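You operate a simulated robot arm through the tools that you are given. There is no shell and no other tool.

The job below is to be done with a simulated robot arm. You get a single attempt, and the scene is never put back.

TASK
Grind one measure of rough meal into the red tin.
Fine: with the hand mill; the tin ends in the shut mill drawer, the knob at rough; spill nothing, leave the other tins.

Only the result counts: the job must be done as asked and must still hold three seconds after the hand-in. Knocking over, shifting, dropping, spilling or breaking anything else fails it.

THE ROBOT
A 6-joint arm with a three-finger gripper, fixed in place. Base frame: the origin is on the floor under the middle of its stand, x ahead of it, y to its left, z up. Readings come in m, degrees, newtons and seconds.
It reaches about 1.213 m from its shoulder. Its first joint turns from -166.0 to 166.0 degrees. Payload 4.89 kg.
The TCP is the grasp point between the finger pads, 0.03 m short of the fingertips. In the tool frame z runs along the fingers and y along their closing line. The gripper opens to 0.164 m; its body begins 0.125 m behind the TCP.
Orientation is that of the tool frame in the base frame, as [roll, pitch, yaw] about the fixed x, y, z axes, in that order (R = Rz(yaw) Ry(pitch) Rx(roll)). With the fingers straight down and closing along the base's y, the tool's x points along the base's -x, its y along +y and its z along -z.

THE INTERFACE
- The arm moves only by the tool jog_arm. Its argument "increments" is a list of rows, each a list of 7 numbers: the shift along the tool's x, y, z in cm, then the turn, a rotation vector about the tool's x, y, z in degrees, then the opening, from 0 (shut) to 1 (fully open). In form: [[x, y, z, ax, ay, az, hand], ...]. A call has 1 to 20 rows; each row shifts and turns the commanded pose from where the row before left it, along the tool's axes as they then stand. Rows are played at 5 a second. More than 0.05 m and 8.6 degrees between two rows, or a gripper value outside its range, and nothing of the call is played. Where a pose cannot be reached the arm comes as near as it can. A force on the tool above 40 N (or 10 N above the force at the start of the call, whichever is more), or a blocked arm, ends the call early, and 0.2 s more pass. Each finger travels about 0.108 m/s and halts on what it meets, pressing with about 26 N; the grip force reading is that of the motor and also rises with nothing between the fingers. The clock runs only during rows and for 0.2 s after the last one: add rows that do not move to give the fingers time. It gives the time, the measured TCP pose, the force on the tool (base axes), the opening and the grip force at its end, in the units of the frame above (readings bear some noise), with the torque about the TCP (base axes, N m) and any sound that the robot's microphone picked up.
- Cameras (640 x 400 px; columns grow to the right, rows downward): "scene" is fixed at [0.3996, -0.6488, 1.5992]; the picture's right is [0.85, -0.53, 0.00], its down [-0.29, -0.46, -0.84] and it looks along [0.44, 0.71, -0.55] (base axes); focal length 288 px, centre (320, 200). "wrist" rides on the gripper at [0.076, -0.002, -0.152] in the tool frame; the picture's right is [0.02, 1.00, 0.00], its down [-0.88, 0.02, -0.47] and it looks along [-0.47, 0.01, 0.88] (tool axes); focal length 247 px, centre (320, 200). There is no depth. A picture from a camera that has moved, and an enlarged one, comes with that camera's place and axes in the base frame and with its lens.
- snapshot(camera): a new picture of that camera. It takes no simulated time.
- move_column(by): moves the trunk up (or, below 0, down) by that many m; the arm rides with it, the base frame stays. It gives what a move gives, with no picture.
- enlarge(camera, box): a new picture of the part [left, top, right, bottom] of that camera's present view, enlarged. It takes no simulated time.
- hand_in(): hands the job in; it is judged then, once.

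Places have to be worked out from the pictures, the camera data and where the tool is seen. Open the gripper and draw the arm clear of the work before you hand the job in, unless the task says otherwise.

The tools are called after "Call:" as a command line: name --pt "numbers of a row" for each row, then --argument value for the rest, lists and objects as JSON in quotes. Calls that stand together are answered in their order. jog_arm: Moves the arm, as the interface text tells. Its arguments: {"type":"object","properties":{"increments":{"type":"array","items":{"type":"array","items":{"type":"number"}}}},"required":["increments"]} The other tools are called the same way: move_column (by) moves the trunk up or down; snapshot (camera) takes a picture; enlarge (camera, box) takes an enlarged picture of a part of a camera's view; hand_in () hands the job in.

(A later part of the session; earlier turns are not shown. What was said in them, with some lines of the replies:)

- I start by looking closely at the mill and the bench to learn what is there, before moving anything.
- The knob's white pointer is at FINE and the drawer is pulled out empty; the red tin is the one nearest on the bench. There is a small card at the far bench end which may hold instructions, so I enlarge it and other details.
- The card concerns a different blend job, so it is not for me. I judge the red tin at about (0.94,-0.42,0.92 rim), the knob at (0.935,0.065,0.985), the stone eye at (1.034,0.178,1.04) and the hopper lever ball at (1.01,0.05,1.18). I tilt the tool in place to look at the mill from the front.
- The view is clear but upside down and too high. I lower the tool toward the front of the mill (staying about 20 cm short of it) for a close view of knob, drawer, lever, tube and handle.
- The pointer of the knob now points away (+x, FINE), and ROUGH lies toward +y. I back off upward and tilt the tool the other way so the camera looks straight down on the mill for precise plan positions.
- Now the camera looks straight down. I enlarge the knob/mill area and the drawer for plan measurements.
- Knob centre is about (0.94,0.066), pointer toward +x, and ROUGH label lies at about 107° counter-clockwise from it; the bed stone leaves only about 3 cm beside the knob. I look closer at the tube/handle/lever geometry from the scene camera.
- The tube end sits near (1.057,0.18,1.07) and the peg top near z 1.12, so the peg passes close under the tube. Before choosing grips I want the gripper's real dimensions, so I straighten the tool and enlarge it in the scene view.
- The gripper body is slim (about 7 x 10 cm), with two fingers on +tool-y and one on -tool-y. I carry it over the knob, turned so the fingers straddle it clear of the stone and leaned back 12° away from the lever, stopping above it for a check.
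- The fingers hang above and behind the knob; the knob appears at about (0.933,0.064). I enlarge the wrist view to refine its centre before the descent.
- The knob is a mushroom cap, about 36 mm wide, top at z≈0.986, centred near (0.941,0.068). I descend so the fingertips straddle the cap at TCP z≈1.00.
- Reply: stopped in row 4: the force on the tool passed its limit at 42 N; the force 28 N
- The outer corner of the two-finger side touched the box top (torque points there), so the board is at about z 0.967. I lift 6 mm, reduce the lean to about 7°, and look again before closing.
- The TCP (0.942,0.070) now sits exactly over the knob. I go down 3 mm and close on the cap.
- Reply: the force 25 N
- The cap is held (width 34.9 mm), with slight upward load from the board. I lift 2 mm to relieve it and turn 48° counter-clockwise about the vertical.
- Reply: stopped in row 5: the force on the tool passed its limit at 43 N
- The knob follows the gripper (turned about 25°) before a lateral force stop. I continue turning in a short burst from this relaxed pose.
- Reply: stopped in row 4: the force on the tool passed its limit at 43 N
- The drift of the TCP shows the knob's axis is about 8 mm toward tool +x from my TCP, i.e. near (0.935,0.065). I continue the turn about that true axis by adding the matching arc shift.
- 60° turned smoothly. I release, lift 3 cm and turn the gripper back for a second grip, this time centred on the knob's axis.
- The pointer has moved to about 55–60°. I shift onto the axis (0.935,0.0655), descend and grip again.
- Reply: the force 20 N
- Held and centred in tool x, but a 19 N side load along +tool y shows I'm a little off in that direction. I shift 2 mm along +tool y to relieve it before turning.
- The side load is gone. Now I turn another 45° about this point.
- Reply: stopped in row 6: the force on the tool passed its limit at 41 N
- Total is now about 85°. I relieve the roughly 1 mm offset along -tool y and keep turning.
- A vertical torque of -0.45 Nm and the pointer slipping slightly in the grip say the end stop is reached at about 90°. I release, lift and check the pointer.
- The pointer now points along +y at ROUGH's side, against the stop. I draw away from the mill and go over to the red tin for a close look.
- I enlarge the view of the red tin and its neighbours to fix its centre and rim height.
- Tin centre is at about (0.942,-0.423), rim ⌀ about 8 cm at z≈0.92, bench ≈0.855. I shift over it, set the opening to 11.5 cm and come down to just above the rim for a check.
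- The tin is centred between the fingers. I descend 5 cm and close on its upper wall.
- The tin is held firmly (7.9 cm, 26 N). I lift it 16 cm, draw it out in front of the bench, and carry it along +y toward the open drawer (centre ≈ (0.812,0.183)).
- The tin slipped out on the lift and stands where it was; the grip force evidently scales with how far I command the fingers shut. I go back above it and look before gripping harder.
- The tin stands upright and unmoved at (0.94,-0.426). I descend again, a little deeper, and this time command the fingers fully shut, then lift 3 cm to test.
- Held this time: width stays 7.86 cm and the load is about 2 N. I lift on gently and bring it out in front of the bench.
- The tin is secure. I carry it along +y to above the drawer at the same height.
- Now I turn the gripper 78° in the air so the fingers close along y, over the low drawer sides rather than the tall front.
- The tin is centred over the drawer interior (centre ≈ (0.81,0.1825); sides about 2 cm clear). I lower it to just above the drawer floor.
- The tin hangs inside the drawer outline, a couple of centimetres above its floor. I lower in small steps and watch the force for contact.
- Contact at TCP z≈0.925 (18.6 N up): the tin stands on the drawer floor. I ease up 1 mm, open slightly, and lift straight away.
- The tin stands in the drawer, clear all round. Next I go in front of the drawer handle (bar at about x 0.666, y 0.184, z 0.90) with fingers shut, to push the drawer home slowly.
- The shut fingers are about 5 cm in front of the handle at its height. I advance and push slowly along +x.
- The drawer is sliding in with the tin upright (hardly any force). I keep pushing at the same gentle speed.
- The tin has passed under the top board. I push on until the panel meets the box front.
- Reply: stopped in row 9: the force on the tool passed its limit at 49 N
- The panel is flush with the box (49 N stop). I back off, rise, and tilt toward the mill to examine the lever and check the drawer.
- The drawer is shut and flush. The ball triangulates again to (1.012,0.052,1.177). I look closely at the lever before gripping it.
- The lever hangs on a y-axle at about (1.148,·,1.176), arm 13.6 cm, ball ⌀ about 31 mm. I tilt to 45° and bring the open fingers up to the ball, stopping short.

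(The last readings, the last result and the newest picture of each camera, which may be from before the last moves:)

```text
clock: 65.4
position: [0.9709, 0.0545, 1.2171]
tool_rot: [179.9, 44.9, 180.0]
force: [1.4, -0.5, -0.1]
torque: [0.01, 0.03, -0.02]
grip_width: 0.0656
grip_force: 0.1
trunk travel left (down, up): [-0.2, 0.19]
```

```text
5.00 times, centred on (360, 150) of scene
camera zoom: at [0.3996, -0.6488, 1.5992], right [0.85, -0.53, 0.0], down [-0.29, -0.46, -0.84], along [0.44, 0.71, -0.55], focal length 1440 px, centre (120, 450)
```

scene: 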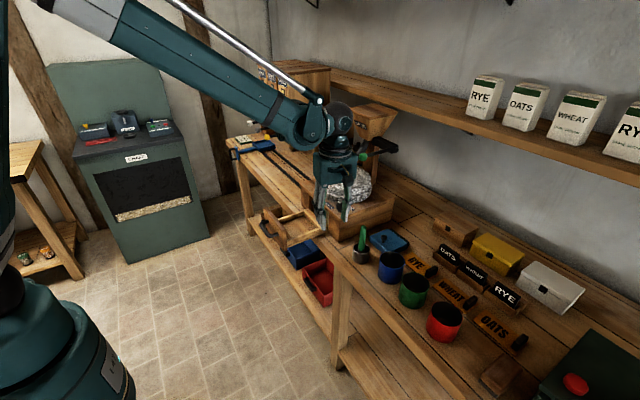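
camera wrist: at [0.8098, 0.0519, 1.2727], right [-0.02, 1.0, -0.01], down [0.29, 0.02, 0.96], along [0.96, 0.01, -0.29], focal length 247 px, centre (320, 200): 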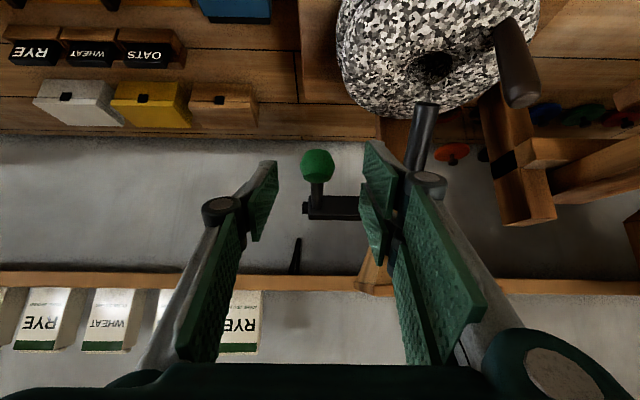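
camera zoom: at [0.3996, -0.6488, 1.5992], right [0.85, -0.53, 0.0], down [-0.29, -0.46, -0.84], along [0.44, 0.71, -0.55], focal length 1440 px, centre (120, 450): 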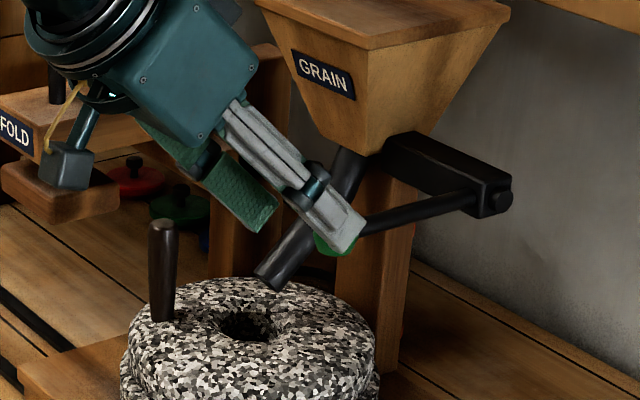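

The ball lies on the tool axis, 5.5 cm ahead and 2 mm to -y. I advance 5 cm and close on it.

Call:
jog_arm --pt "0 -0.2 2.5 0 0 0 0.4" --pt "0 0 2.5 0 0 0 0.4" --pt "0 0 0 0 0 0 0.3" --pt "0 0 0 0 0 0 0.2" --pt "0 0 0 0 0 0 0.1" --pt "0 0 0 0 0 0 0.1"

Call:
snapshot --camera "wrist"

Call:
enlarge --camera "scene" --box '[310, 110, 410, 190]'

```text
clock: 66.8
position: [1.0046, 0.0518, 1.185]
tool_rot: [179.8, 44.8, 180.0]
force: [3.0, -0.2, -0.2]
torque: [-0.02, -0.17, 0.02]
grip_width: 0.0294
grip_force: 45.2
trunk travel left (down, up): [-0.2, 0.19]
```

```text
taken
camera wrist: at [0.8436, 0.0496, 1.2383], right [-0.02, 1.0, -0.01], down [0.29, 0.02, 0.96], along [0.96, 0.01, -0.29], focal length 247 px, centre (320, 200)
```

wrist: 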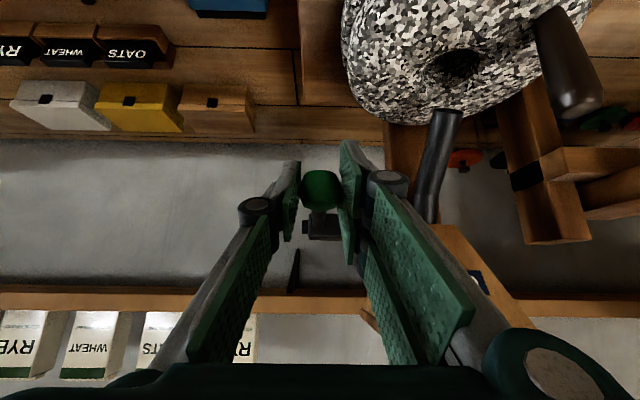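

```text
5.00 times, centred on (360, 150) of scene
camera zoom: at [0.3996, -0.6488, 1.5992], right [0.85, -0.53, 0.0], down [-0.29, -0.46, -0.84], along [0.44, 0.71, -0.55], focal length 1440 px, centre (120, 450)
```

zoom: 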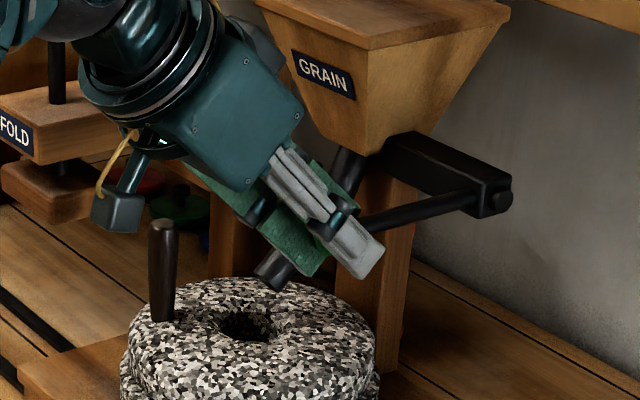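

The ball is firmly held. I draw the lever down about 10° along its arc and watch the force.

Call:
jog_arm --pt "0.8 0 0.87 0 0 0 0.05" --pt "0.72 0 0.94 0 0 0 0.05" --pt "0 0 0 0 0 0 0.05"

Call:
enlarge --camera "scene" --box '[310, 110, 410, 190]'

```text
clock: 67.6
position: [1.0057, 0.0516, 1.1605]
tool_rot: [179.9, 44.9, -180.0]
force: [7.8, 2.1, 9.1]
torque: [-0.05, -1.0, 0.01]
grip_width: 0.0296
grip_force: 44.8
trunk travel left (down, up): [-0.2, 0.19]
```

```text
5.00 times, centred on (360, 150) of scene
camera zoom: at [0.3996, -0.6488, 1.5992], right [0.85, -0.53, 0.0], down [-0.29, -0.46, -0.84], along [0.44, 0.71, -0.55], focal length 1440 px, centre (120, 450)
```

zoom: 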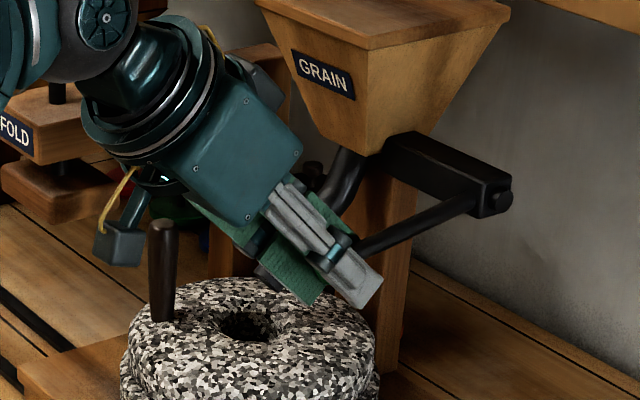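

The lever comes down against a light spring. I follow its arc further, turning the gripper with it, toward the end of the stroke.

Call:
jog_arm --pt "0.74 0 1.01 0 -5 0 0.05" --pt "0.74 0 1.01 0 -5 0 0.05" --pt "0.74 0 1.01 0 -5 0 0.05"

Call:
enlarge --camera "scene" --box '[310, 110, 410, 190]'

```text
clock: 68.4
position: [1.015, 0.0514, 1.1243]
tool_rot: [179.9, 60.0, 179.9]
force: [2.7, -2.3, 31.4]
torque: [-0.02, 0.32, -0.02]
grip_width: 0.0295
grip_force: 44.8
trunk travel left (down, up): [-0.2, 0.19]
```

```text
5.00 times, centred on (360, 150) of scene
camera zoom: at [0.3996, -0.6488, 1.5992], right [0.85, -0.53, 0.0], down [-0.29, -0.46, -0.84], along [0.44, 0.71, -0.55], focal length 1440 px, centre (120, 450)
```

zoom: 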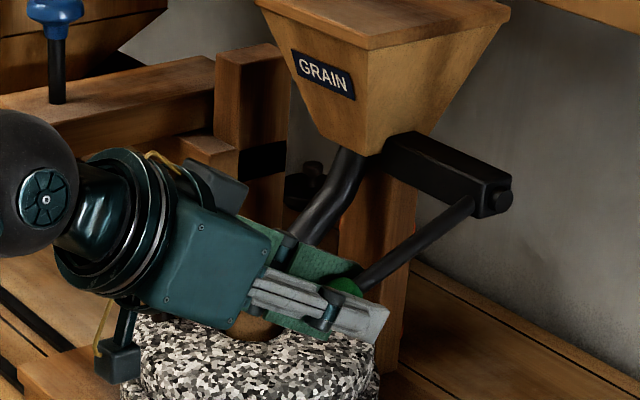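

The force has risen to 31 N, and something brownish shows in the stone's eye. I enlarge that before going further.

Call:
enlarge --camera "scene" --box '[330, 150, 390, 200]'

Call:
snapshot --camera "wrist"

```text
8.00 times, centred on (360, 175) of scene
camera zoom: at [0.3996, -0.6488, 1.5992], right [0.85, -0.53, 0.0], down [-0.29, -0.46, -0.84], along [0.44, 0.71, -0.55], focal length 2305 px, centre (0, 400)
```

zoom: 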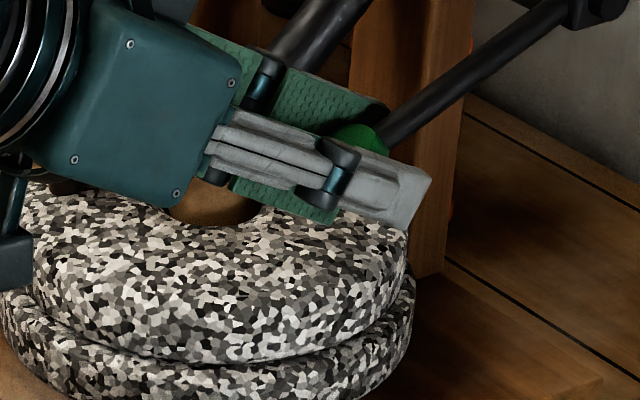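

```text
taken
camera wrist: at [0.8445, 0.0497, 1.1353], right [-0.01, 1.0, -0.02], down [0.03, 0.02, 1.0], along [1.0, 0.01, -0.03], focal length 247 px, centre (320, 200)
```

wrist: 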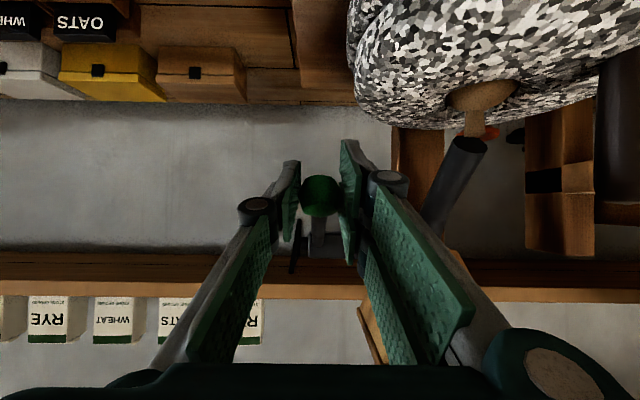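

Grain is running from the tube into the eye, so the stroke has delivered. I return the lever at once along the same arc to its rest position.

Call:
jog_arm --pt "-0.82 0 -0.94 0 5 0 0.05" --pt "-0.82 0 -0.94 0 5 0 0.05" --pt "-0.82 0 -0.94 0 5 0 0.05" --pt "-0.72 0 -0.94 0 0 0 0.05" --pt "-0.8 0 -0.87 0 0 0 0.05"

Call:
snapshot --camera "wrist"

Call:
enlarge --camera "scene" --box '[320, 120, 410, 200]'

```text
clock: 69.6
position: [1.0054, 0.0518, 1.1817]
tool_rot: [179.9, 44.6, 180.0]
force: [-4.3, 0.7, -26.8]
torque: [-0.02, 0.7, 0.01]
grip_width: 0.0297
grip_force: 45.0
trunk travel left (down, up): [-0.2, 0.19]
```

```text
taken
camera wrist: at [0.8439, 0.0497, 1.2365], right [-0.02, 1.0, -0.01], down [0.29, 0.02, 0.96], along [0.96, 0.01, -0.29], focal length 247 px, centre (320, 200)
```

wrist: 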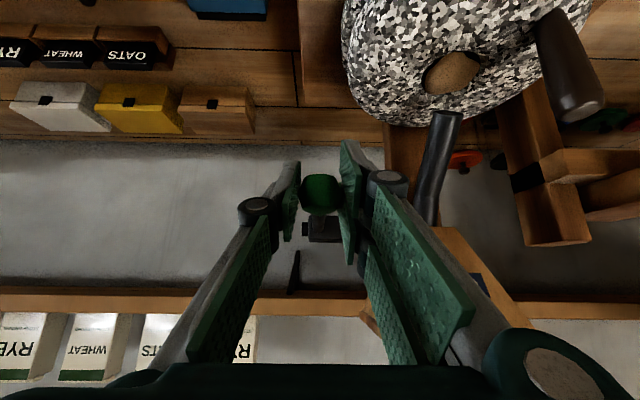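

```text
5.00 times, centred on (365, 160) of scene
camera zoom: at [0.3996, -0.6488, 1.5992], right [0.85, -0.53, 0.0], down [-0.29, -0.46, -0.84], along [0.44, 0.71, -0.55], focal length 1440 px, centre (95, 400)
```

zoom: 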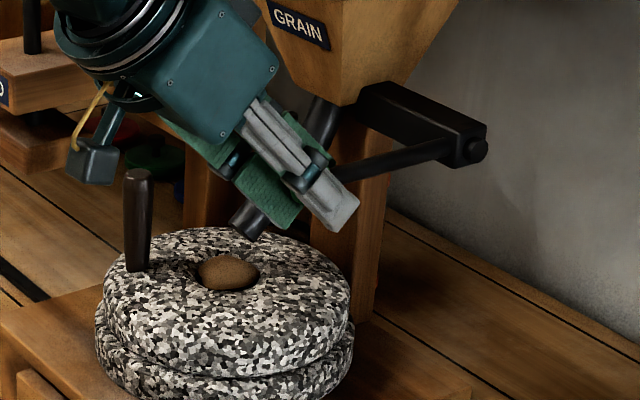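

The stream has stopped and the eye now holds a heap of grain; the lever is back at its upper stop. I ease off, open, and back straight out.

Call:
jog_arm --pt "0.2 0 0.2 0 0 0 0.05" --pt "0 0 0 0 0 0 0.3" --pt "0 0 0 0 0 0 0.4" --pt "0 0 0 0 0 0 0.4" --pt "0 0 -3 0 0 0 0.4" --pt "0 0 -4 0 0 0 0.4" --pt "0 0 -4 0 0 0 0.4" --pt "0 0 -4 0 0 0 0.4"

Call:
enlarge --camera "wrist" --box '[260, 20, 600, 240]'

Call:
enlarge --camera "scene" --box '[310, 120, 410, 220]'

```text
clock: 71.4
position: [0.9007, 0.0509, 1.2863]
tool_rot: [179.8, 44.8, -180.0]
force: [1.3, -0.8, -1.2]
torque: [0.06, 0.1, -0.01]
grip_width: 0.0656
grip_force: 0.0
trunk travel left (down, up): [-0.2, 0.19]
```

```text
1.82 times, centred on (430, 130) of wrist
camera zoom: at [0.739, 0.0498, 1.3414], right [-0.02, 1.0, -0.01], down [0.29, 0.02, 0.96], along [0.96, 0.01, -0.29], focal length 449 px, centre (120, 327)
```

zoom: 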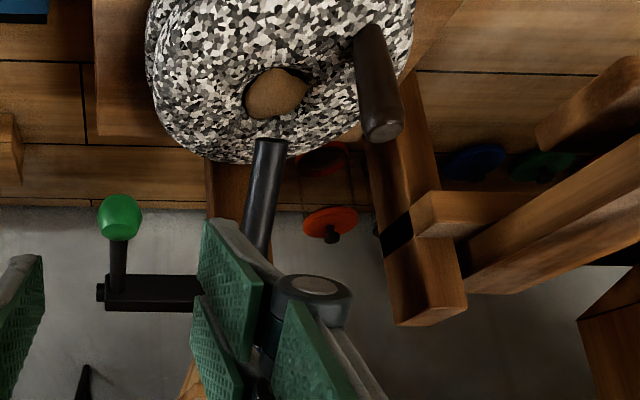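

```text
4.00 times, centred on (360, 170) of scene
camera zoom: at [0.3996, -0.6488, 1.5992], right [0.85, -0.53, 0.0], down [-0.29, -0.46, -0.84], along [0.44, 0.71, -0.55], focal length 1152 px, centre (160, 320)
```

zoom: 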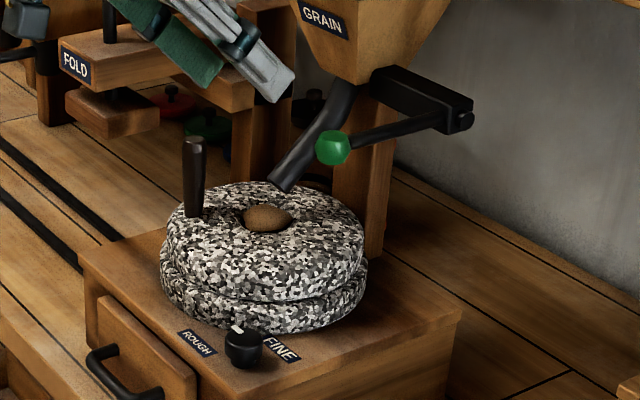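

Lever at rest, knob at ROUGH, drawer shut, grain heap in the eye. Now the stone: peg at about (0.985,0.229), stone centre about (1.038,0.180), radius 7.2 cm. I move the 45°-tilted open gripper up to the peg from the front.

Call:
jog_arm --pt "0 4.45 0 0 0 0 0.4" --pt "0 4.45 0 0 0 0 0.4" --pt "0 4.45 0 0 0 0 0.4" --pt "0 4.45 0 0 0 0 0.4" --pt "2.46 0 4.12 0 0 0 0.4" --pt "2.46 0 4.12 0 0 0 0.4" --pt "2.46 0 4.12 0 0 0 0.4" --pt "0 0 0 0 0 0 0.4"

Call:
snapshot --camera "wrist"

Call:
enlarge --camera "scene" --box '[290, 110, 410, 210]'

```text
clock: 73.2
position: [0.9336, 0.2307, 1.1453]
tool_rot: [179.9, 44.8, -180.0]
force: [1.5, -0.4, -0.5]
torque: [0.01, 0.04, 0.01]
grip_width: 0.0655
grip_force: 0.1
trunk travel left (down, up): [-0.2, 0.19]
```

```text
taken
camera wrist: at [0.7726, 0.2276, 1.2011], right [-0.02, 1.0, -0.01], down [0.29, 0.02, 0.96], along [0.96, 0.01, -0.29], focal length 247 px, centre (320, 200)
```

wrist: 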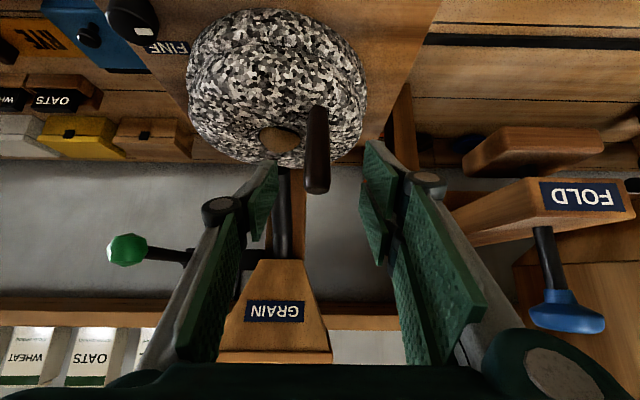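

```text
4.00 times, centred on (350, 160) of scene
camera zoom: at [0.3996, -0.6488, 1.5992], right [0.85, -0.53, 0.0], down [-0.29, -0.46, -0.84], along [0.44, 0.71, -0.55], focal length 1152 px, centre (200, 360)
```

zoom: 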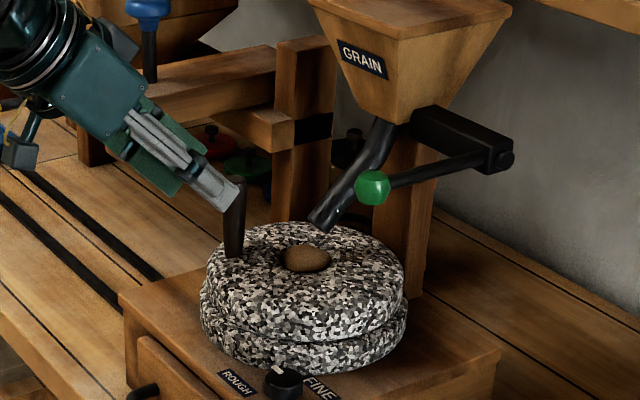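

The peg stands between the finger planes. I advance 7 cm along the tool and close on it.

Call:
jog_arm --pt "-0.08 -0.07 2.35 0 0 0 0.4" --pt "-0.08 -0.07 2.35 0 0 0 0.4" --pt "-0.08 -0.07 2.35 0 0 0 0.4" --pt "0 0 0 0 0 0 0.25" --pt "0 0 0 0 0 0 0.1" --pt "0 0 0 0 0 0 0.05" --pt "0 0 0 0 0 0 0.05"

Call:
snapshot --camera "wrist"

Call:
enlarge --camera "scene" --box '[290, 110, 410, 210]'

```text
clock: 74.8
position: [0.9831, 0.2272, 1.0985]
tool_rot: [180.0, 44.8, -180.0]
force: [-5.2, -3.7, -3.5]
torque: [0.08, -0.19, -0.04]
grip_width: 0.0229
grip_force: 45.1
trunk travel left (down, up): [-0.2, 0.19]
```

```text
taken
camera wrist: at [0.8224, 0.2253, 1.1537], right [-0.02, 1.0, -0.01], down [0.29, 0.02, 0.96], along [0.96, 0.01, -0.29], focal length 247 px, centre (320, 200)
```

wrist: 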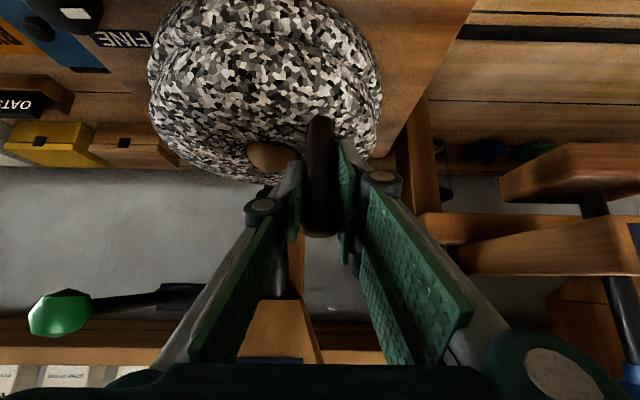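

```text
4.00 times, centred on (350, 160) of scene
camera zoom: at [0.3996, -0.6488, 1.5992], right [0.85, -0.53, 0.0], down [-0.29, -0.46, -0.84], along [0.44, 0.71, -0.55], focal length 1152 px, centre (200, 360)
```

zoom: 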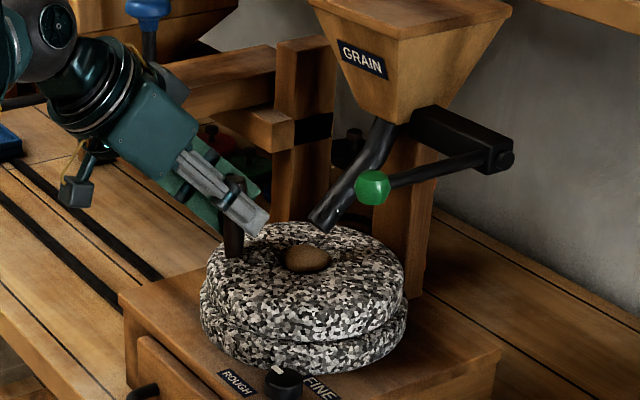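

The peg is held (⌀ 23 mm). I turn it 40° counter-clockwise along its circle with the tool orientation fixed, watching force, sound and the heap.

Call:
jog_arm --pt "0.429 -0.81 -0.426 0 0 0 0.05" --pt "0.344 -0.885 -0.342 0 0 0 0.05" --pt "0.253 -0.945 -0.252 0 0 0 0.05" --pt "0.158 -0.985 -0.156 0 0 0 0.05" --pt "0.059 -1.007 -0.058 0 0 0 0.05"

Call:
snapshot --camera "wrist"

Call:
enlarge --camera "scene" --box '[290, 110, 410, 210]'

```text
clock: 76.0
position: [0.9667, 0.1799, 1.0993]
tool_rot: [180.0, 44.9, -179.9]
force: [1.2, 0.5, 0.5]
torque: [0.05, -0.1, -0.04]
grip_width: 0.0233
grip_force: 44.9
trunk travel left (down, up): [-0.2, 0.19]
```

```text
taken
camera wrist: at [0.8061, 0.1788, 1.1535], right [-0.02, 1.0, -0.01], down [0.29, 0.02, 0.96], along [0.96, 0.01, -0.29], focal length 247 px, centre (320, 200)
```

wrist: 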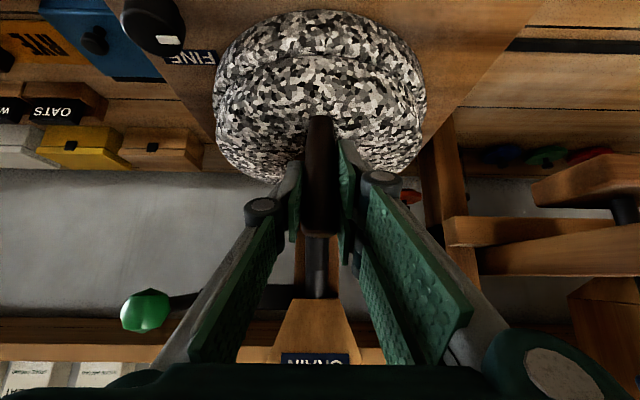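

```text
4.00 times, centred on (350, 160) of scene
camera zoom: at [0.3996, -0.6488, 1.5992], right [0.85, -0.53, 0.0], down [-0.29, -0.46, -0.84], along [0.44, 0.71, -0.55], focal length 1152 px, centre (200, 360)
```

zoom: 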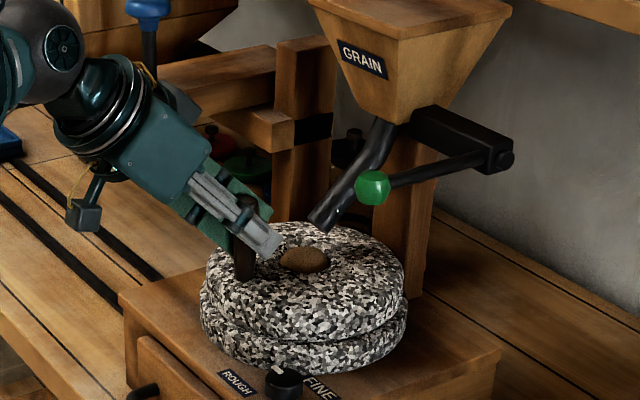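

The stone turns freely and the heap is steady. I continue counter-clockwise another 64°, keeping an eye on the lever's clearance.

Call:
jog_arm --pt "-0.041 -1.009 0.041 0 0 0 0.05" --pt "-0.14 -0.99 0.14 0 0 0 0.05" --pt "-0.237 -0.953 0.235 0 0 0 0.05" --pt "-0.329 -0.898 0.326 0 0 0 0.05" --pt "-0.414 -0.825 0.411 0 0 0 0.05" --pt "-0.491 -0.735 0.488 0 0 0 0.05" --pt "-0.559 -0.631 0.555 0 0 0 0.05" --pt "-0.617 -0.516 0.612 0 0 0 0.05"

Call:
snapshot --camera "wrist"

Call:
enlarge --camera "scene" --box '[290, 110, 410, 210]'

```text
clock: 77.5
position: [0.9859, 0.1316, 1.0986]
tool_rot: [179.9, 44.6, -179.8]
force: [-11.3, 10.7, 2.8]
torque: [-0.09, -0.21, 0.04]
grip_width: 0.0229
grip_force: 44.9
trunk travel left (down, up): [-0.2, 0.19]
stopped in row 7: the force on the tool passed its limit at 48 N (the readings are from after the stop); the commanded pose is now the measured one
```

```text
taken
camera wrist: at [0.8253, 0.1296, 1.1538], right [-0.02, 1.0, -0.01], down [0.29, 0.02, 0.96], along [0.96, 0.02, -0.29], focal length 247 px, centre (320, 200)
```

wrist: 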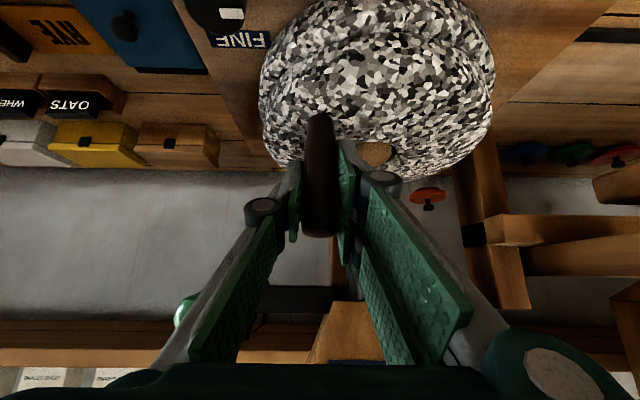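

```text
4.00 times, centred on (350, 160) of scene
camera zoom: at [0.3996, -0.6488, 1.5992], right [0.85, -0.53, 0.0], down [-0.29, -0.46, -0.84], along [0.44, 0.71, -0.55], focal length 1152 px, centre (200, 360)
```

zoom: 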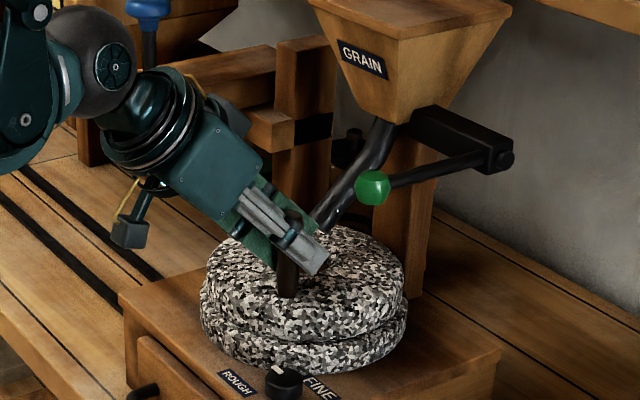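

A stop at 48 N, opposing the motion. I check closely whether a finger touches the tube end or anything else.

Call:
enlarge --camera "wrist" --box '[230, 90, 450, 270]'

Call:
enlarge --camera "scene" --box '[330, 140, 380, 190]'

```text
2.22 times, centred on (340, 180) of wrist
camera zoom: at [0.8253, 0.1296, 1.1538], right [-0.02, 1.0, -0.01], down [0.29, 0.02, 0.96], along [0.96, 0.02, -0.29], focal length 549 px, centre (276, 244)
```

zoom: 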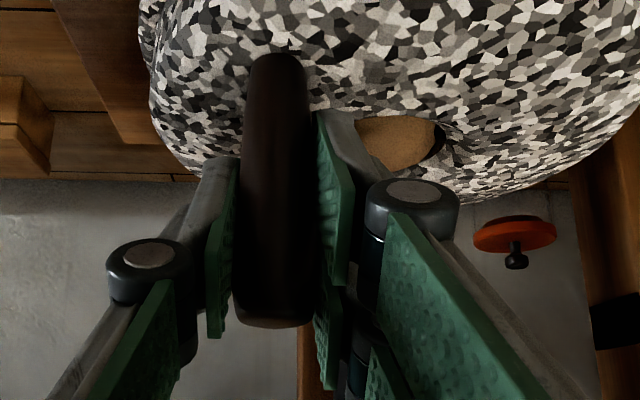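

```text
8.00 times, centred on (355, 165) of scene
camera zoom: at [0.3996, -0.6488, 1.5992], right [0.85, -0.53, 0.0], down [-0.29, -0.46, -0.84], along [0.44, 0.71, -0.55], focal length 2305 px, centre (40, 480)
```

zoom: 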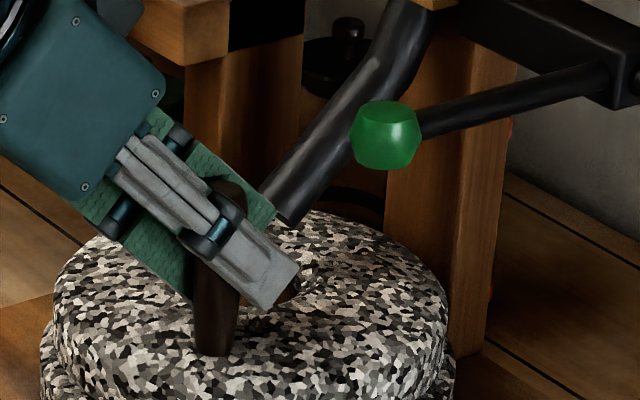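

The far finger's corner is touching the tube end, which explains the stop. In this grip the free range is on the other side, so I turn clockwise back through the start and watch whether the heap changes.

Call:
jog_arm --pt "0.695 1.08 -0.69 0 0 0 0.05" --pt "0.329 0.898 -0.326 0 0 0 0.05" --pt "0.237 0.953 -0.235 0 0 0 0.05" --pt "0.14 0.99 -0.14 0 0 0 0.05" --pt "0.041 1.009 -0.041 0 0 0 0.05" --pt "-0.059 1.007 0.058 0 0 0 0.05" --pt "-0.158 0.985 0.156 0 0 0 0.05" --pt "-0.253 0.945 0.252 0 0 0 0.05" --pt "-0.344 0.885 0.342 0 0 0 0.05" --pt "-0.429 0.81 0.426 0 0 0 0.05" --pt "-0.504 0.718 0.5 0 0 0 0.05" --pt "-0.571 0.612 0.567 0 0 0 0.05" --pt "-0.624 0.494 0.62 0 0 0 0.05"

Call:
snapshot --camera "wrist"

Call:
enlarge --camera "scene" --box '[290, 110, 410, 210]'

```text
clock: 79.8
position: [0.986, 0.228, 1.0984]
tool_rot: [179.9, 44.6, -179.9]
force: [-11.1, -11.6, 10.4]
torque: [0.07, -0.27, 0.04]
grip_width: 0.0232
grip_force: 44.9
trunk travel left (down, up): [-0.2, 0.19]
stopped in row 11: the force on the tool passed its limit at 49 N (the readings are from after the stop); the commanded pose is now the measured one
```

```text
taken
camera wrist: at [0.8257, 0.2254, 1.1539], right [-0.02, 1.0, -0.02], down [0.3, 0.02, 0.96], along [0.96, 0.01, -0.3], focal length 247 px, centre (320, 200)
```

wrist: 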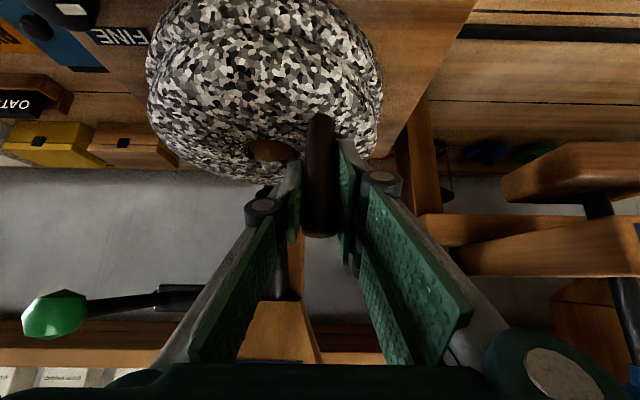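

```text
4.00 times, centred on (350, 160) of scene
camera zoom: at [0.3996, -0.6488, 1.5992], right [0.85, -0.53, 0.0], down [-0.29, -0.46, -0.84], along [0.44, 0.71, -0.55], focal length 1152 px, centre (200, 360)
```

zoom: 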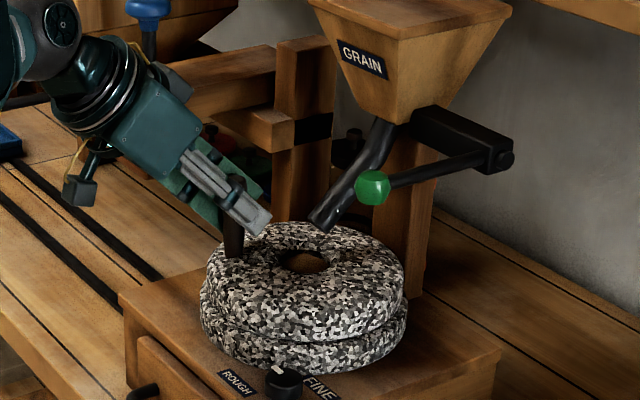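

Both stops lie symmetrically (±43° about straight ahead) and the reaction sits at the peg itself, so the stone evidently rocks between two end stops — and the heap has sunk. I look closer at the eye.

Call:
enlarge --camera "scene" --box '[325, 150, 385, 195]'

Call:
enlarge --camera "wrist" --box '[200, 90, 360, 210]'

```text
8.89 times, centred on (355, 172) of scene
camera zoom: at [0.3996, -0.6488, 1.5992], right [0.85, -0.53, 0.0], down [-0.29, -0.46, -0.84], along [0.44, 0.71, -0.55], focal length 2561 px, centre (9, 444)
```

zoom: 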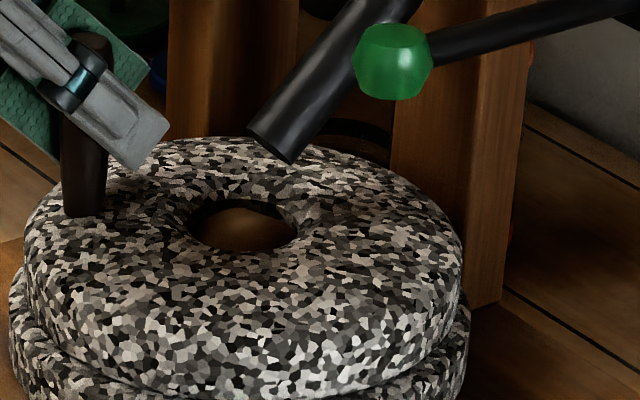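

```text
3.33 times, centred on (280, 150) of wrist
camera zoom: at [0.8257, 0.2254, 1.1539], right [-0.02, 1.0, -0.02], down [0.3, 0.02, 0.96], along [0.96, 0.01, -0.3], focal length 823 px, centre (453, 367)
```

zoom: 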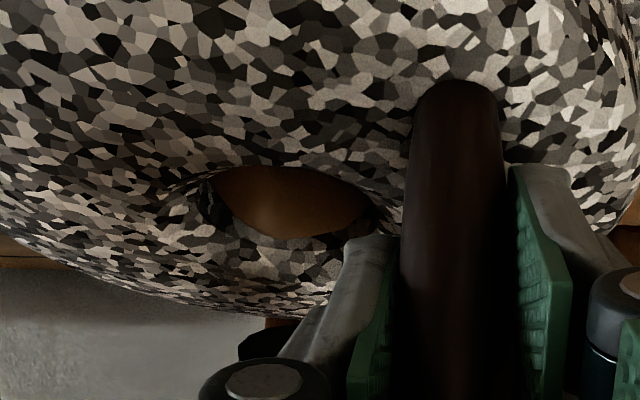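

The grain has sunk noticeably after one there-and-back. I continue with a full stroke out and back within the stops.

Call:
jog_arm --pt "0.632 -0.89 -0.627 0 0 0 0.05" --pt "0.344 -0.885 -0.342 0 0 0 0.05" --pt "0.253 -0.945 -0.252 0 0 0 0.05" --pt "0.158 -0.985 -0.156 0 0 0 0.05" --pt "0.059 -1.007 -0.058 0 0 0 0.05" --pt "-0.041 -1.009 0.041 0 0 0 0.05" --pt "-0.14 -0.99 0.14 0 0 0 0.05" --pt "-0.237 -0.953 0.235 0 0 0 0.05" --pt "-0.329 -0.898 0.326 0 0 0 0.05" --pt "-0.414 -0.825 0.411 0 0 0 0.05" --pt "0.414 0.825 -0.411 0 0 0 0.05" --pt "0.329 0.898 -0.326 0 0 0 0.05" --pt "0.237 0.953 -0.235 0 0 0 0.05" --pt "0.14 0.99 -0.14 0 0 0 0.05" --pt "0.041 1.009 -0.041 0 0 0 0.05" --pt "-0.059 1.007 0.058 0 0 0 0.05" --pt "-0.158 0.985 0.156 0 0 0 0.05" --pt "-0.253 0.945 0.252 0 0 0 0.05" --pt "-0.344 0.885 0.342 0 0 0 0.05" --pt "-0.3 0.57 0.3 0 0 0 0.05"

Call:
enlarge --camera "scene" --box '[325, 150, 385, 195]'

Call:
enlarge --camera "wrist" --box '[200, 90, 360, 210]'

```text
clock: 84.0
position: [0.983, 0.2262, 1.0958]
tool_rot: [180.0, 44.5, -179.9]
force: [-2.2, -4.2, -3.3]
torque: [-0.16, -0.54, -0.2]
grip_width: 0.0229
grip_force: 45.3
trunk travel left (down, up): [-0.2, 0.19]
```

```text
8.89 times, centred on (355, 172) of scene
camera zoom: at [0.3996, -0.6488, 1.5992], right [0.85, -0.53, 0.0], down [-0.29, -0.46, -0.84], along [0.44, 0.71, -0.55], focal length 2561 px, centre (9, 444)
```

zoom: 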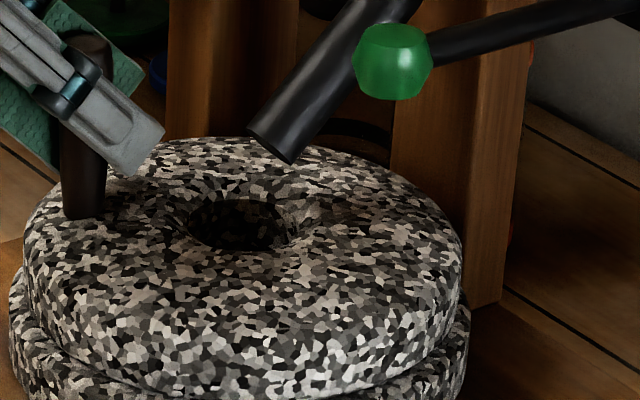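

```text
3.33 times, centred on (280, 150) of wrist
camera zoom: at [0.8222, 0.2239, 1.1524], right [-0.02, 1.0, -0.02], down [0.3, 0.02, 0.95], along [0.95, 0.01, -0.3], focal length 823 px, centre (453, 367)
```

zoom: 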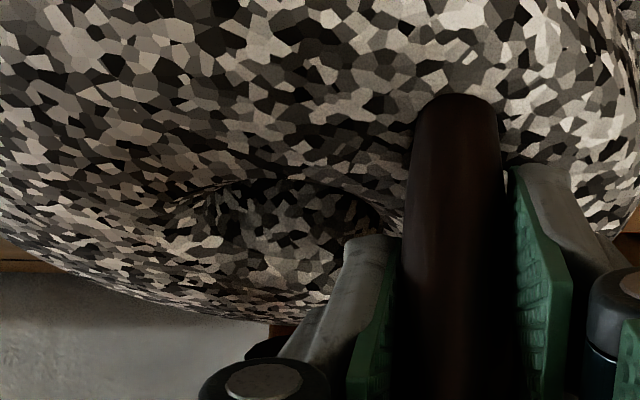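

The eye is empty — the grain has gone through. I make one more gentle stroke out and back to be sure nothing remains between the stones.

Call:
jog_arm --pt "0.419 -0.71 -0.416 0 0 0 0.05" --pt "0.344 -0.885 -0.342 0 0 0 0.05" --pt "0.253 -0.945 -0.252 0 0 0 0.05" --pt "0.158 -0.985 -0.156 0 0 0 0.05" --pt "0.059 -1.007 -0.058 0 0 0 0.05" --pt "-0.041 -1.009 0.041 0 0 0 0.05" --pt "-0.14 -0.99 0.14 0 0 0 0.05" --pt "-0.237 -0.953 0.235 0 0 0 0.05" --pt "-0.329 -0.898 0.326 0 0 0 0.05" --pt "-0.414 -0.825 0.411 0 0 0 0.05" --pt "0.414 0.825 -0.411 0 0 0 0.05" --pt "0.329 0.898 -0.326 0 0 0 0.05" --pt "0.237 0.953 -0.235 0 0 0 0.05" --pt "0.14 0.99 -0.14 0 0 0 0.05" --pt "0.041 1.009 -0.041 0 0 0 0.05" --pt "-0.059 1.007 0.058 0 0 0 0.05" --pt "-0.158 0.985 0.156 0 0 0 0.05" --pt "-0.253 0.945 0.252 0 0 0 0.05" --pt "-0.344 0.885 0.342 0 0 0 0.05"

Call:
enlarge --camera "scene" --box '[290, 110, 410, 250]'

```text
clock: 88.0
position: [0.9773, 0.2185, 1.097]
tool_rot: [-179.9, 44.6, -179.9]
force: [0.6, -5.2, -0.1]
torque: [-0.03, -0.1, -0.16]
grip_width: 0.0229
grip_force: 45.4
trunk travel left (down, up): [-0.2, 0.19]
```

```text
2.86 times, centred on (350, 180) of scene
camera zoom: at [0.3996, -0.6488, 1.5992], right [0.85, -0.53, 0.0], down [-0.29, -0.46, -0.84], along [0.44, 0.71, -0.55], focal length 823 px, centre (234, 257)
```

zoom: 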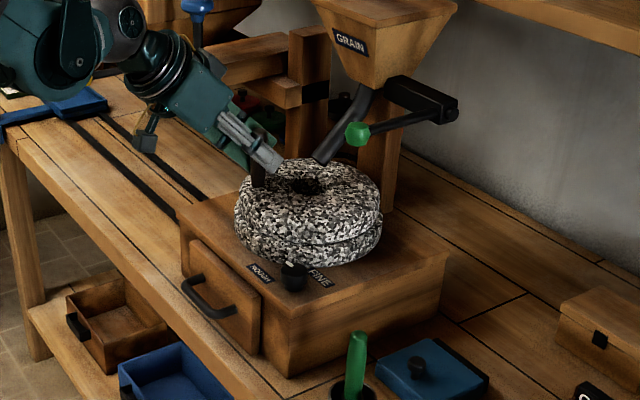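

The eye stays dark and empty. I open the gripper and back out from the peg, then rise clear and inspect the mill, drawer and bench.

Call:
jog_arm --pt "0 0 0 0 0 0 0.25" --pt "0 0 0 0 0 0 0.4" --pt "0 0 0 0 0 0 0.4" --pt "0 0 -4 0 0 0 0.4" --pt "0 0 -4.5 0 0 0 0.4" --pt "0 0 -4.5 0 0 0 0.4" --pt "-2 -1 -4 0 0 0 0.4" --pt "0 -2 -4 0 8 0 0.4" --pt "0 -2 -3 0 8 0 0.5" --pt "0 0 0 0 8 0 0.6" --pt "0 0 0 0 8 0 0.7" --pt "0 0 0 0 8 0 0.8" --pt "0 0 0 0 5 0 0.9" --pt "0 0 0 0 8 0 1" --pt "0 0 0 0 8 0 1" --pt "0 0 0 0 8 0 1"

Call:
snapshot --camera "wrist"

Call:
snapshot --camera "scene"

```text
clock: 91.5
position: [0.8258, 0.1681, 1.2862]
tool_rot: [180.0, -24.6, -179.9]
force: [-1.2, -0.4, 1.2]
torque: [0.01, -0.23, 0.02]
grip_width: 0.164
grip_force: 0.0
trunk travel left (down, up): [-0.2, 0.19]
```

```text
taken
camera wrist: at [0.8201, 0.1668, 1.4564], right [-0.02, 1.0, 0.01], down [1.0, 0.02, 0.06], along [0.06, 0.01, -1.0], focal length 247 px, centre (320, 200)
```

wrist: 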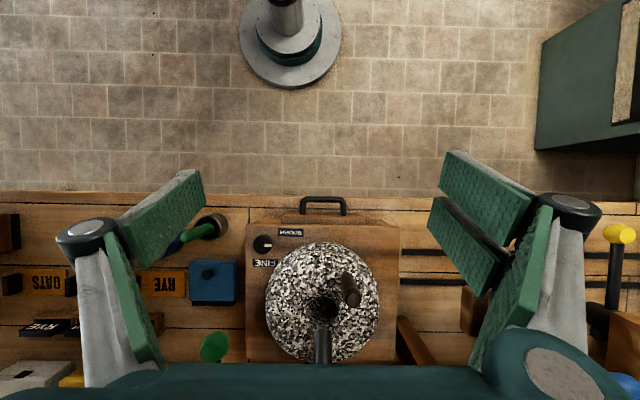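

```text
taken
```

scene: 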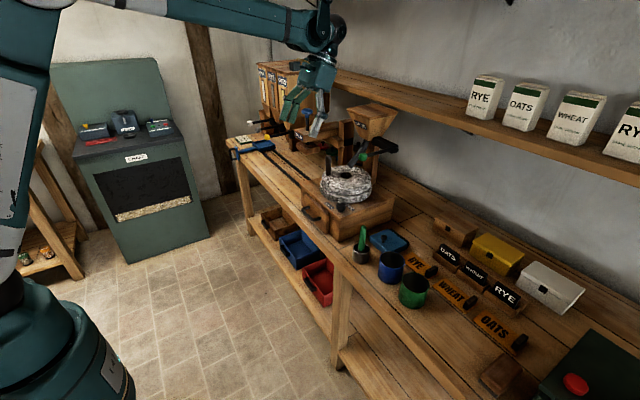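

I enlarge the straight-down view of the knob, drawer front and eye, plus the scene view, to verify everything before handing in.

Call:
enlarge --camera "wrist" --box '[235, 185, 415, 325]'

Call:
enlarge --camera "wrist" --box '[240, 220, 310, 275]'

Call:
enlarge --camera "scene" --box '[285, 170, 385, 250]'

Call:
enlarge --camera "scene" --box '[320, 90, 420, 170]'

```text
2.86 times, centred on (325, 255) of wrist
camera zoom: at [0.8201, 0.1668, 1.4564], right [-0.02, 1.0, 0.01], down [1.0, 0.02, 0.06], along [0.06, 0.01, -1.0], focal length 706 px, centre (306, 43)
```

zoom: 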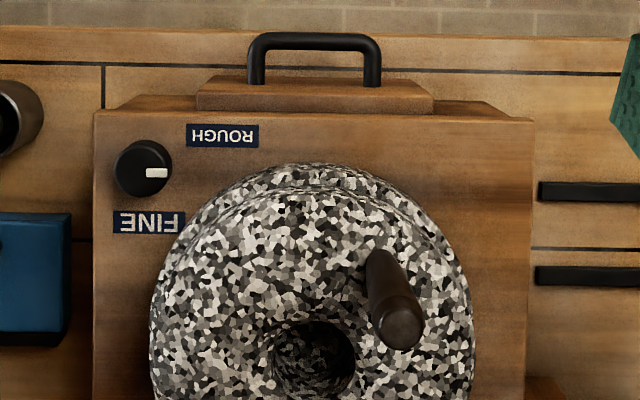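

```text
7.27 times, centred on (275, 248) of wrist
camera zoom: at [0.8201, 0.1668, 1.4564], right [-0.02, 1.0, 0.01], down [1.0, 0.02, 0.06], along [0.06, 0.01, -1.0], focal length 1796 px, centre (647, -146)
```

zoom: 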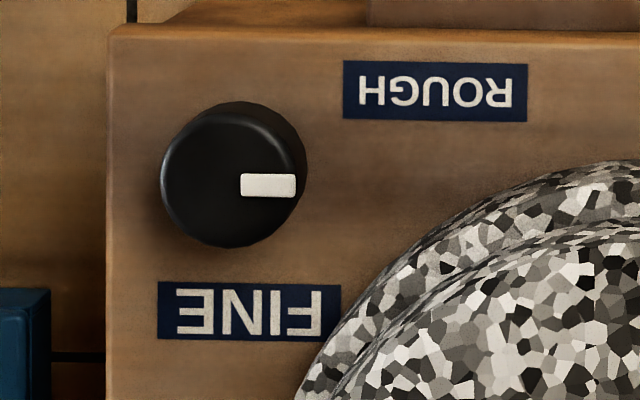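

```text
5.00 times, centred on (335, 210) of scene
camera zoom: at [0.3996, -0.6488, 1.5992], right [0.85, -0.53, 0.0], down [-0.29, -0.46, -0.84], along [0.44, 0.71, -0.55], focal length 1440 px, centre (245, 150)
```

zoom: 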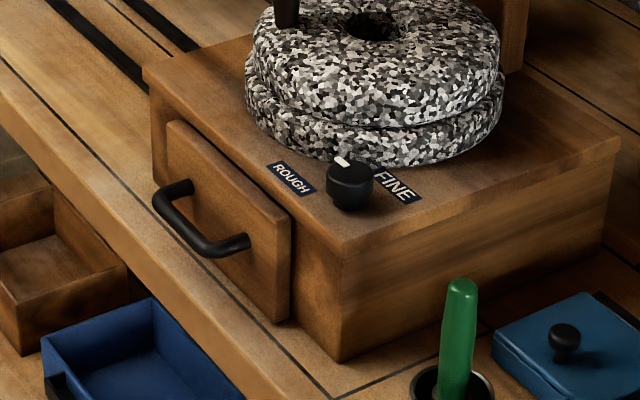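

```text
5.00 times, centred on (370, 130) of scene
camera zoom: at [0.3996, -0.6488, 1.5992], right [0.85, -0.53, 0.0], down [-0.29, -0.46, -0.84], along [0.44, 0.71, -0.55], focal length 1440 px, centre (70, 550)
```

zoom: 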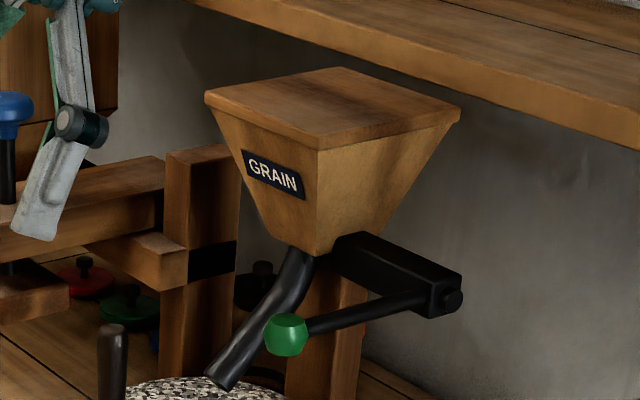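

The pointer stands exactly at 90° against its ROUGH stop, the drawer panel is flush, the lever is at rest, the eye is empty, nothing is spilt and the blue and green tins are untouched. I draw the arm back and up, clear of the work.

Call:
jog_arm --pt "3.73 0.6 -0.93 0 -6 0 1" --pt "3.73 0.6 -0.93 0 -6 0 1" --pt "3.73 0.6 -0.93 0 -6 0 1" --pt "3.73 0.6 -0.93 0 -6 0 1" --pt "3.73 0.6 -0.93 0 0 0 1" --pt "0 0 0 0 0 0 1" --pt "0 0 0 0 0 0 1"

Call:
snapshot --camera "scene"

Call:
snapshot --camera "wrist"

```text
clock: 93.0
position: [0.6564, 0.1976, 1.3691]
tool_rot: [-179.9, -0.5, -179.9]
force: [-0.4, -0.1, 0.2]
torque: [0.0, -0.07, 0.0]
grip_width: 0.1638
grip_force: 0.0
trunk travel left (down, up): [-0.2, 0.19]
```

```text
taken
```

scene: 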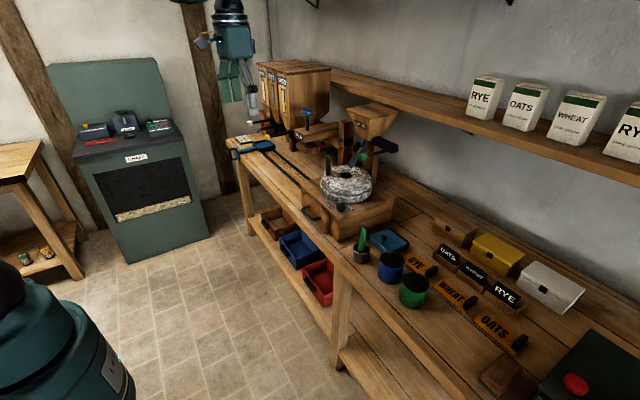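

```text
taken
camera wrist: at [0.5817, 0.1964, 1.5232], right [-0.02, 1.0, 0.0], down [0.88, 0.02, 0.47], along [0.47, 0.01, -0.88], focal length 247 px, centre (320, 200)
```

wrist: 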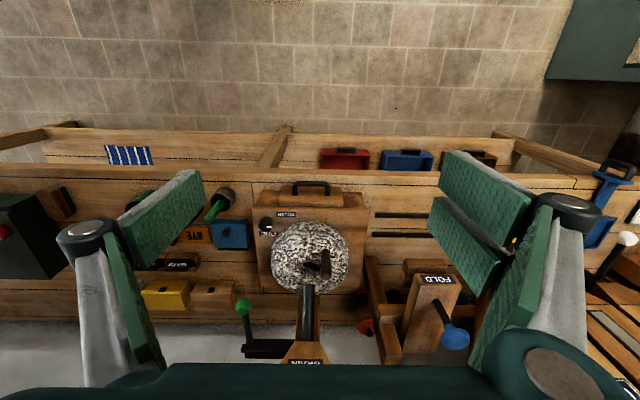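

The pictures show the arm clear with the gripper open, the red tin in the shut drawer, the knob at ROUGH, the eye empty and the other tins in place. I hand the job in.

Call:
hand_in

```text
The job is handed in.
```

I've handed the job in: one measure of grain has gone through the hand mill with the knob at ROUGH. The red tin is in the shut mill drawer. I did not reopen the drawer, so I have not seen the meal in the tin.

- **Knob:** it turned 90° from FINE and stopped hard there. The final overhead picture shows the pointer square at that stop.
- **Tin and drawer:** the tin slipped out of the fingers on my first lift and stayed standing upright on the bench. The second grip held, and I set it in the middle of the drawer. I pushed the drawer in until the front met the box, and it was still flush in the last close-up pictures.
- **Measure:** I gave the hopper lever one stroke down and back. It filled the eye of the stone with a heap of grain. I took that single stroke as one measure and had no way to weigh it.
- **Grinding:** the stone rocks between two stops rather than going full circle. The eye was empty after two there-and-back strokes, and I made one more to clear anything left between the stones.

I saw nothing spilt, and the blue and green tins were not touched. The arm is drawn back clear with the gripper open.
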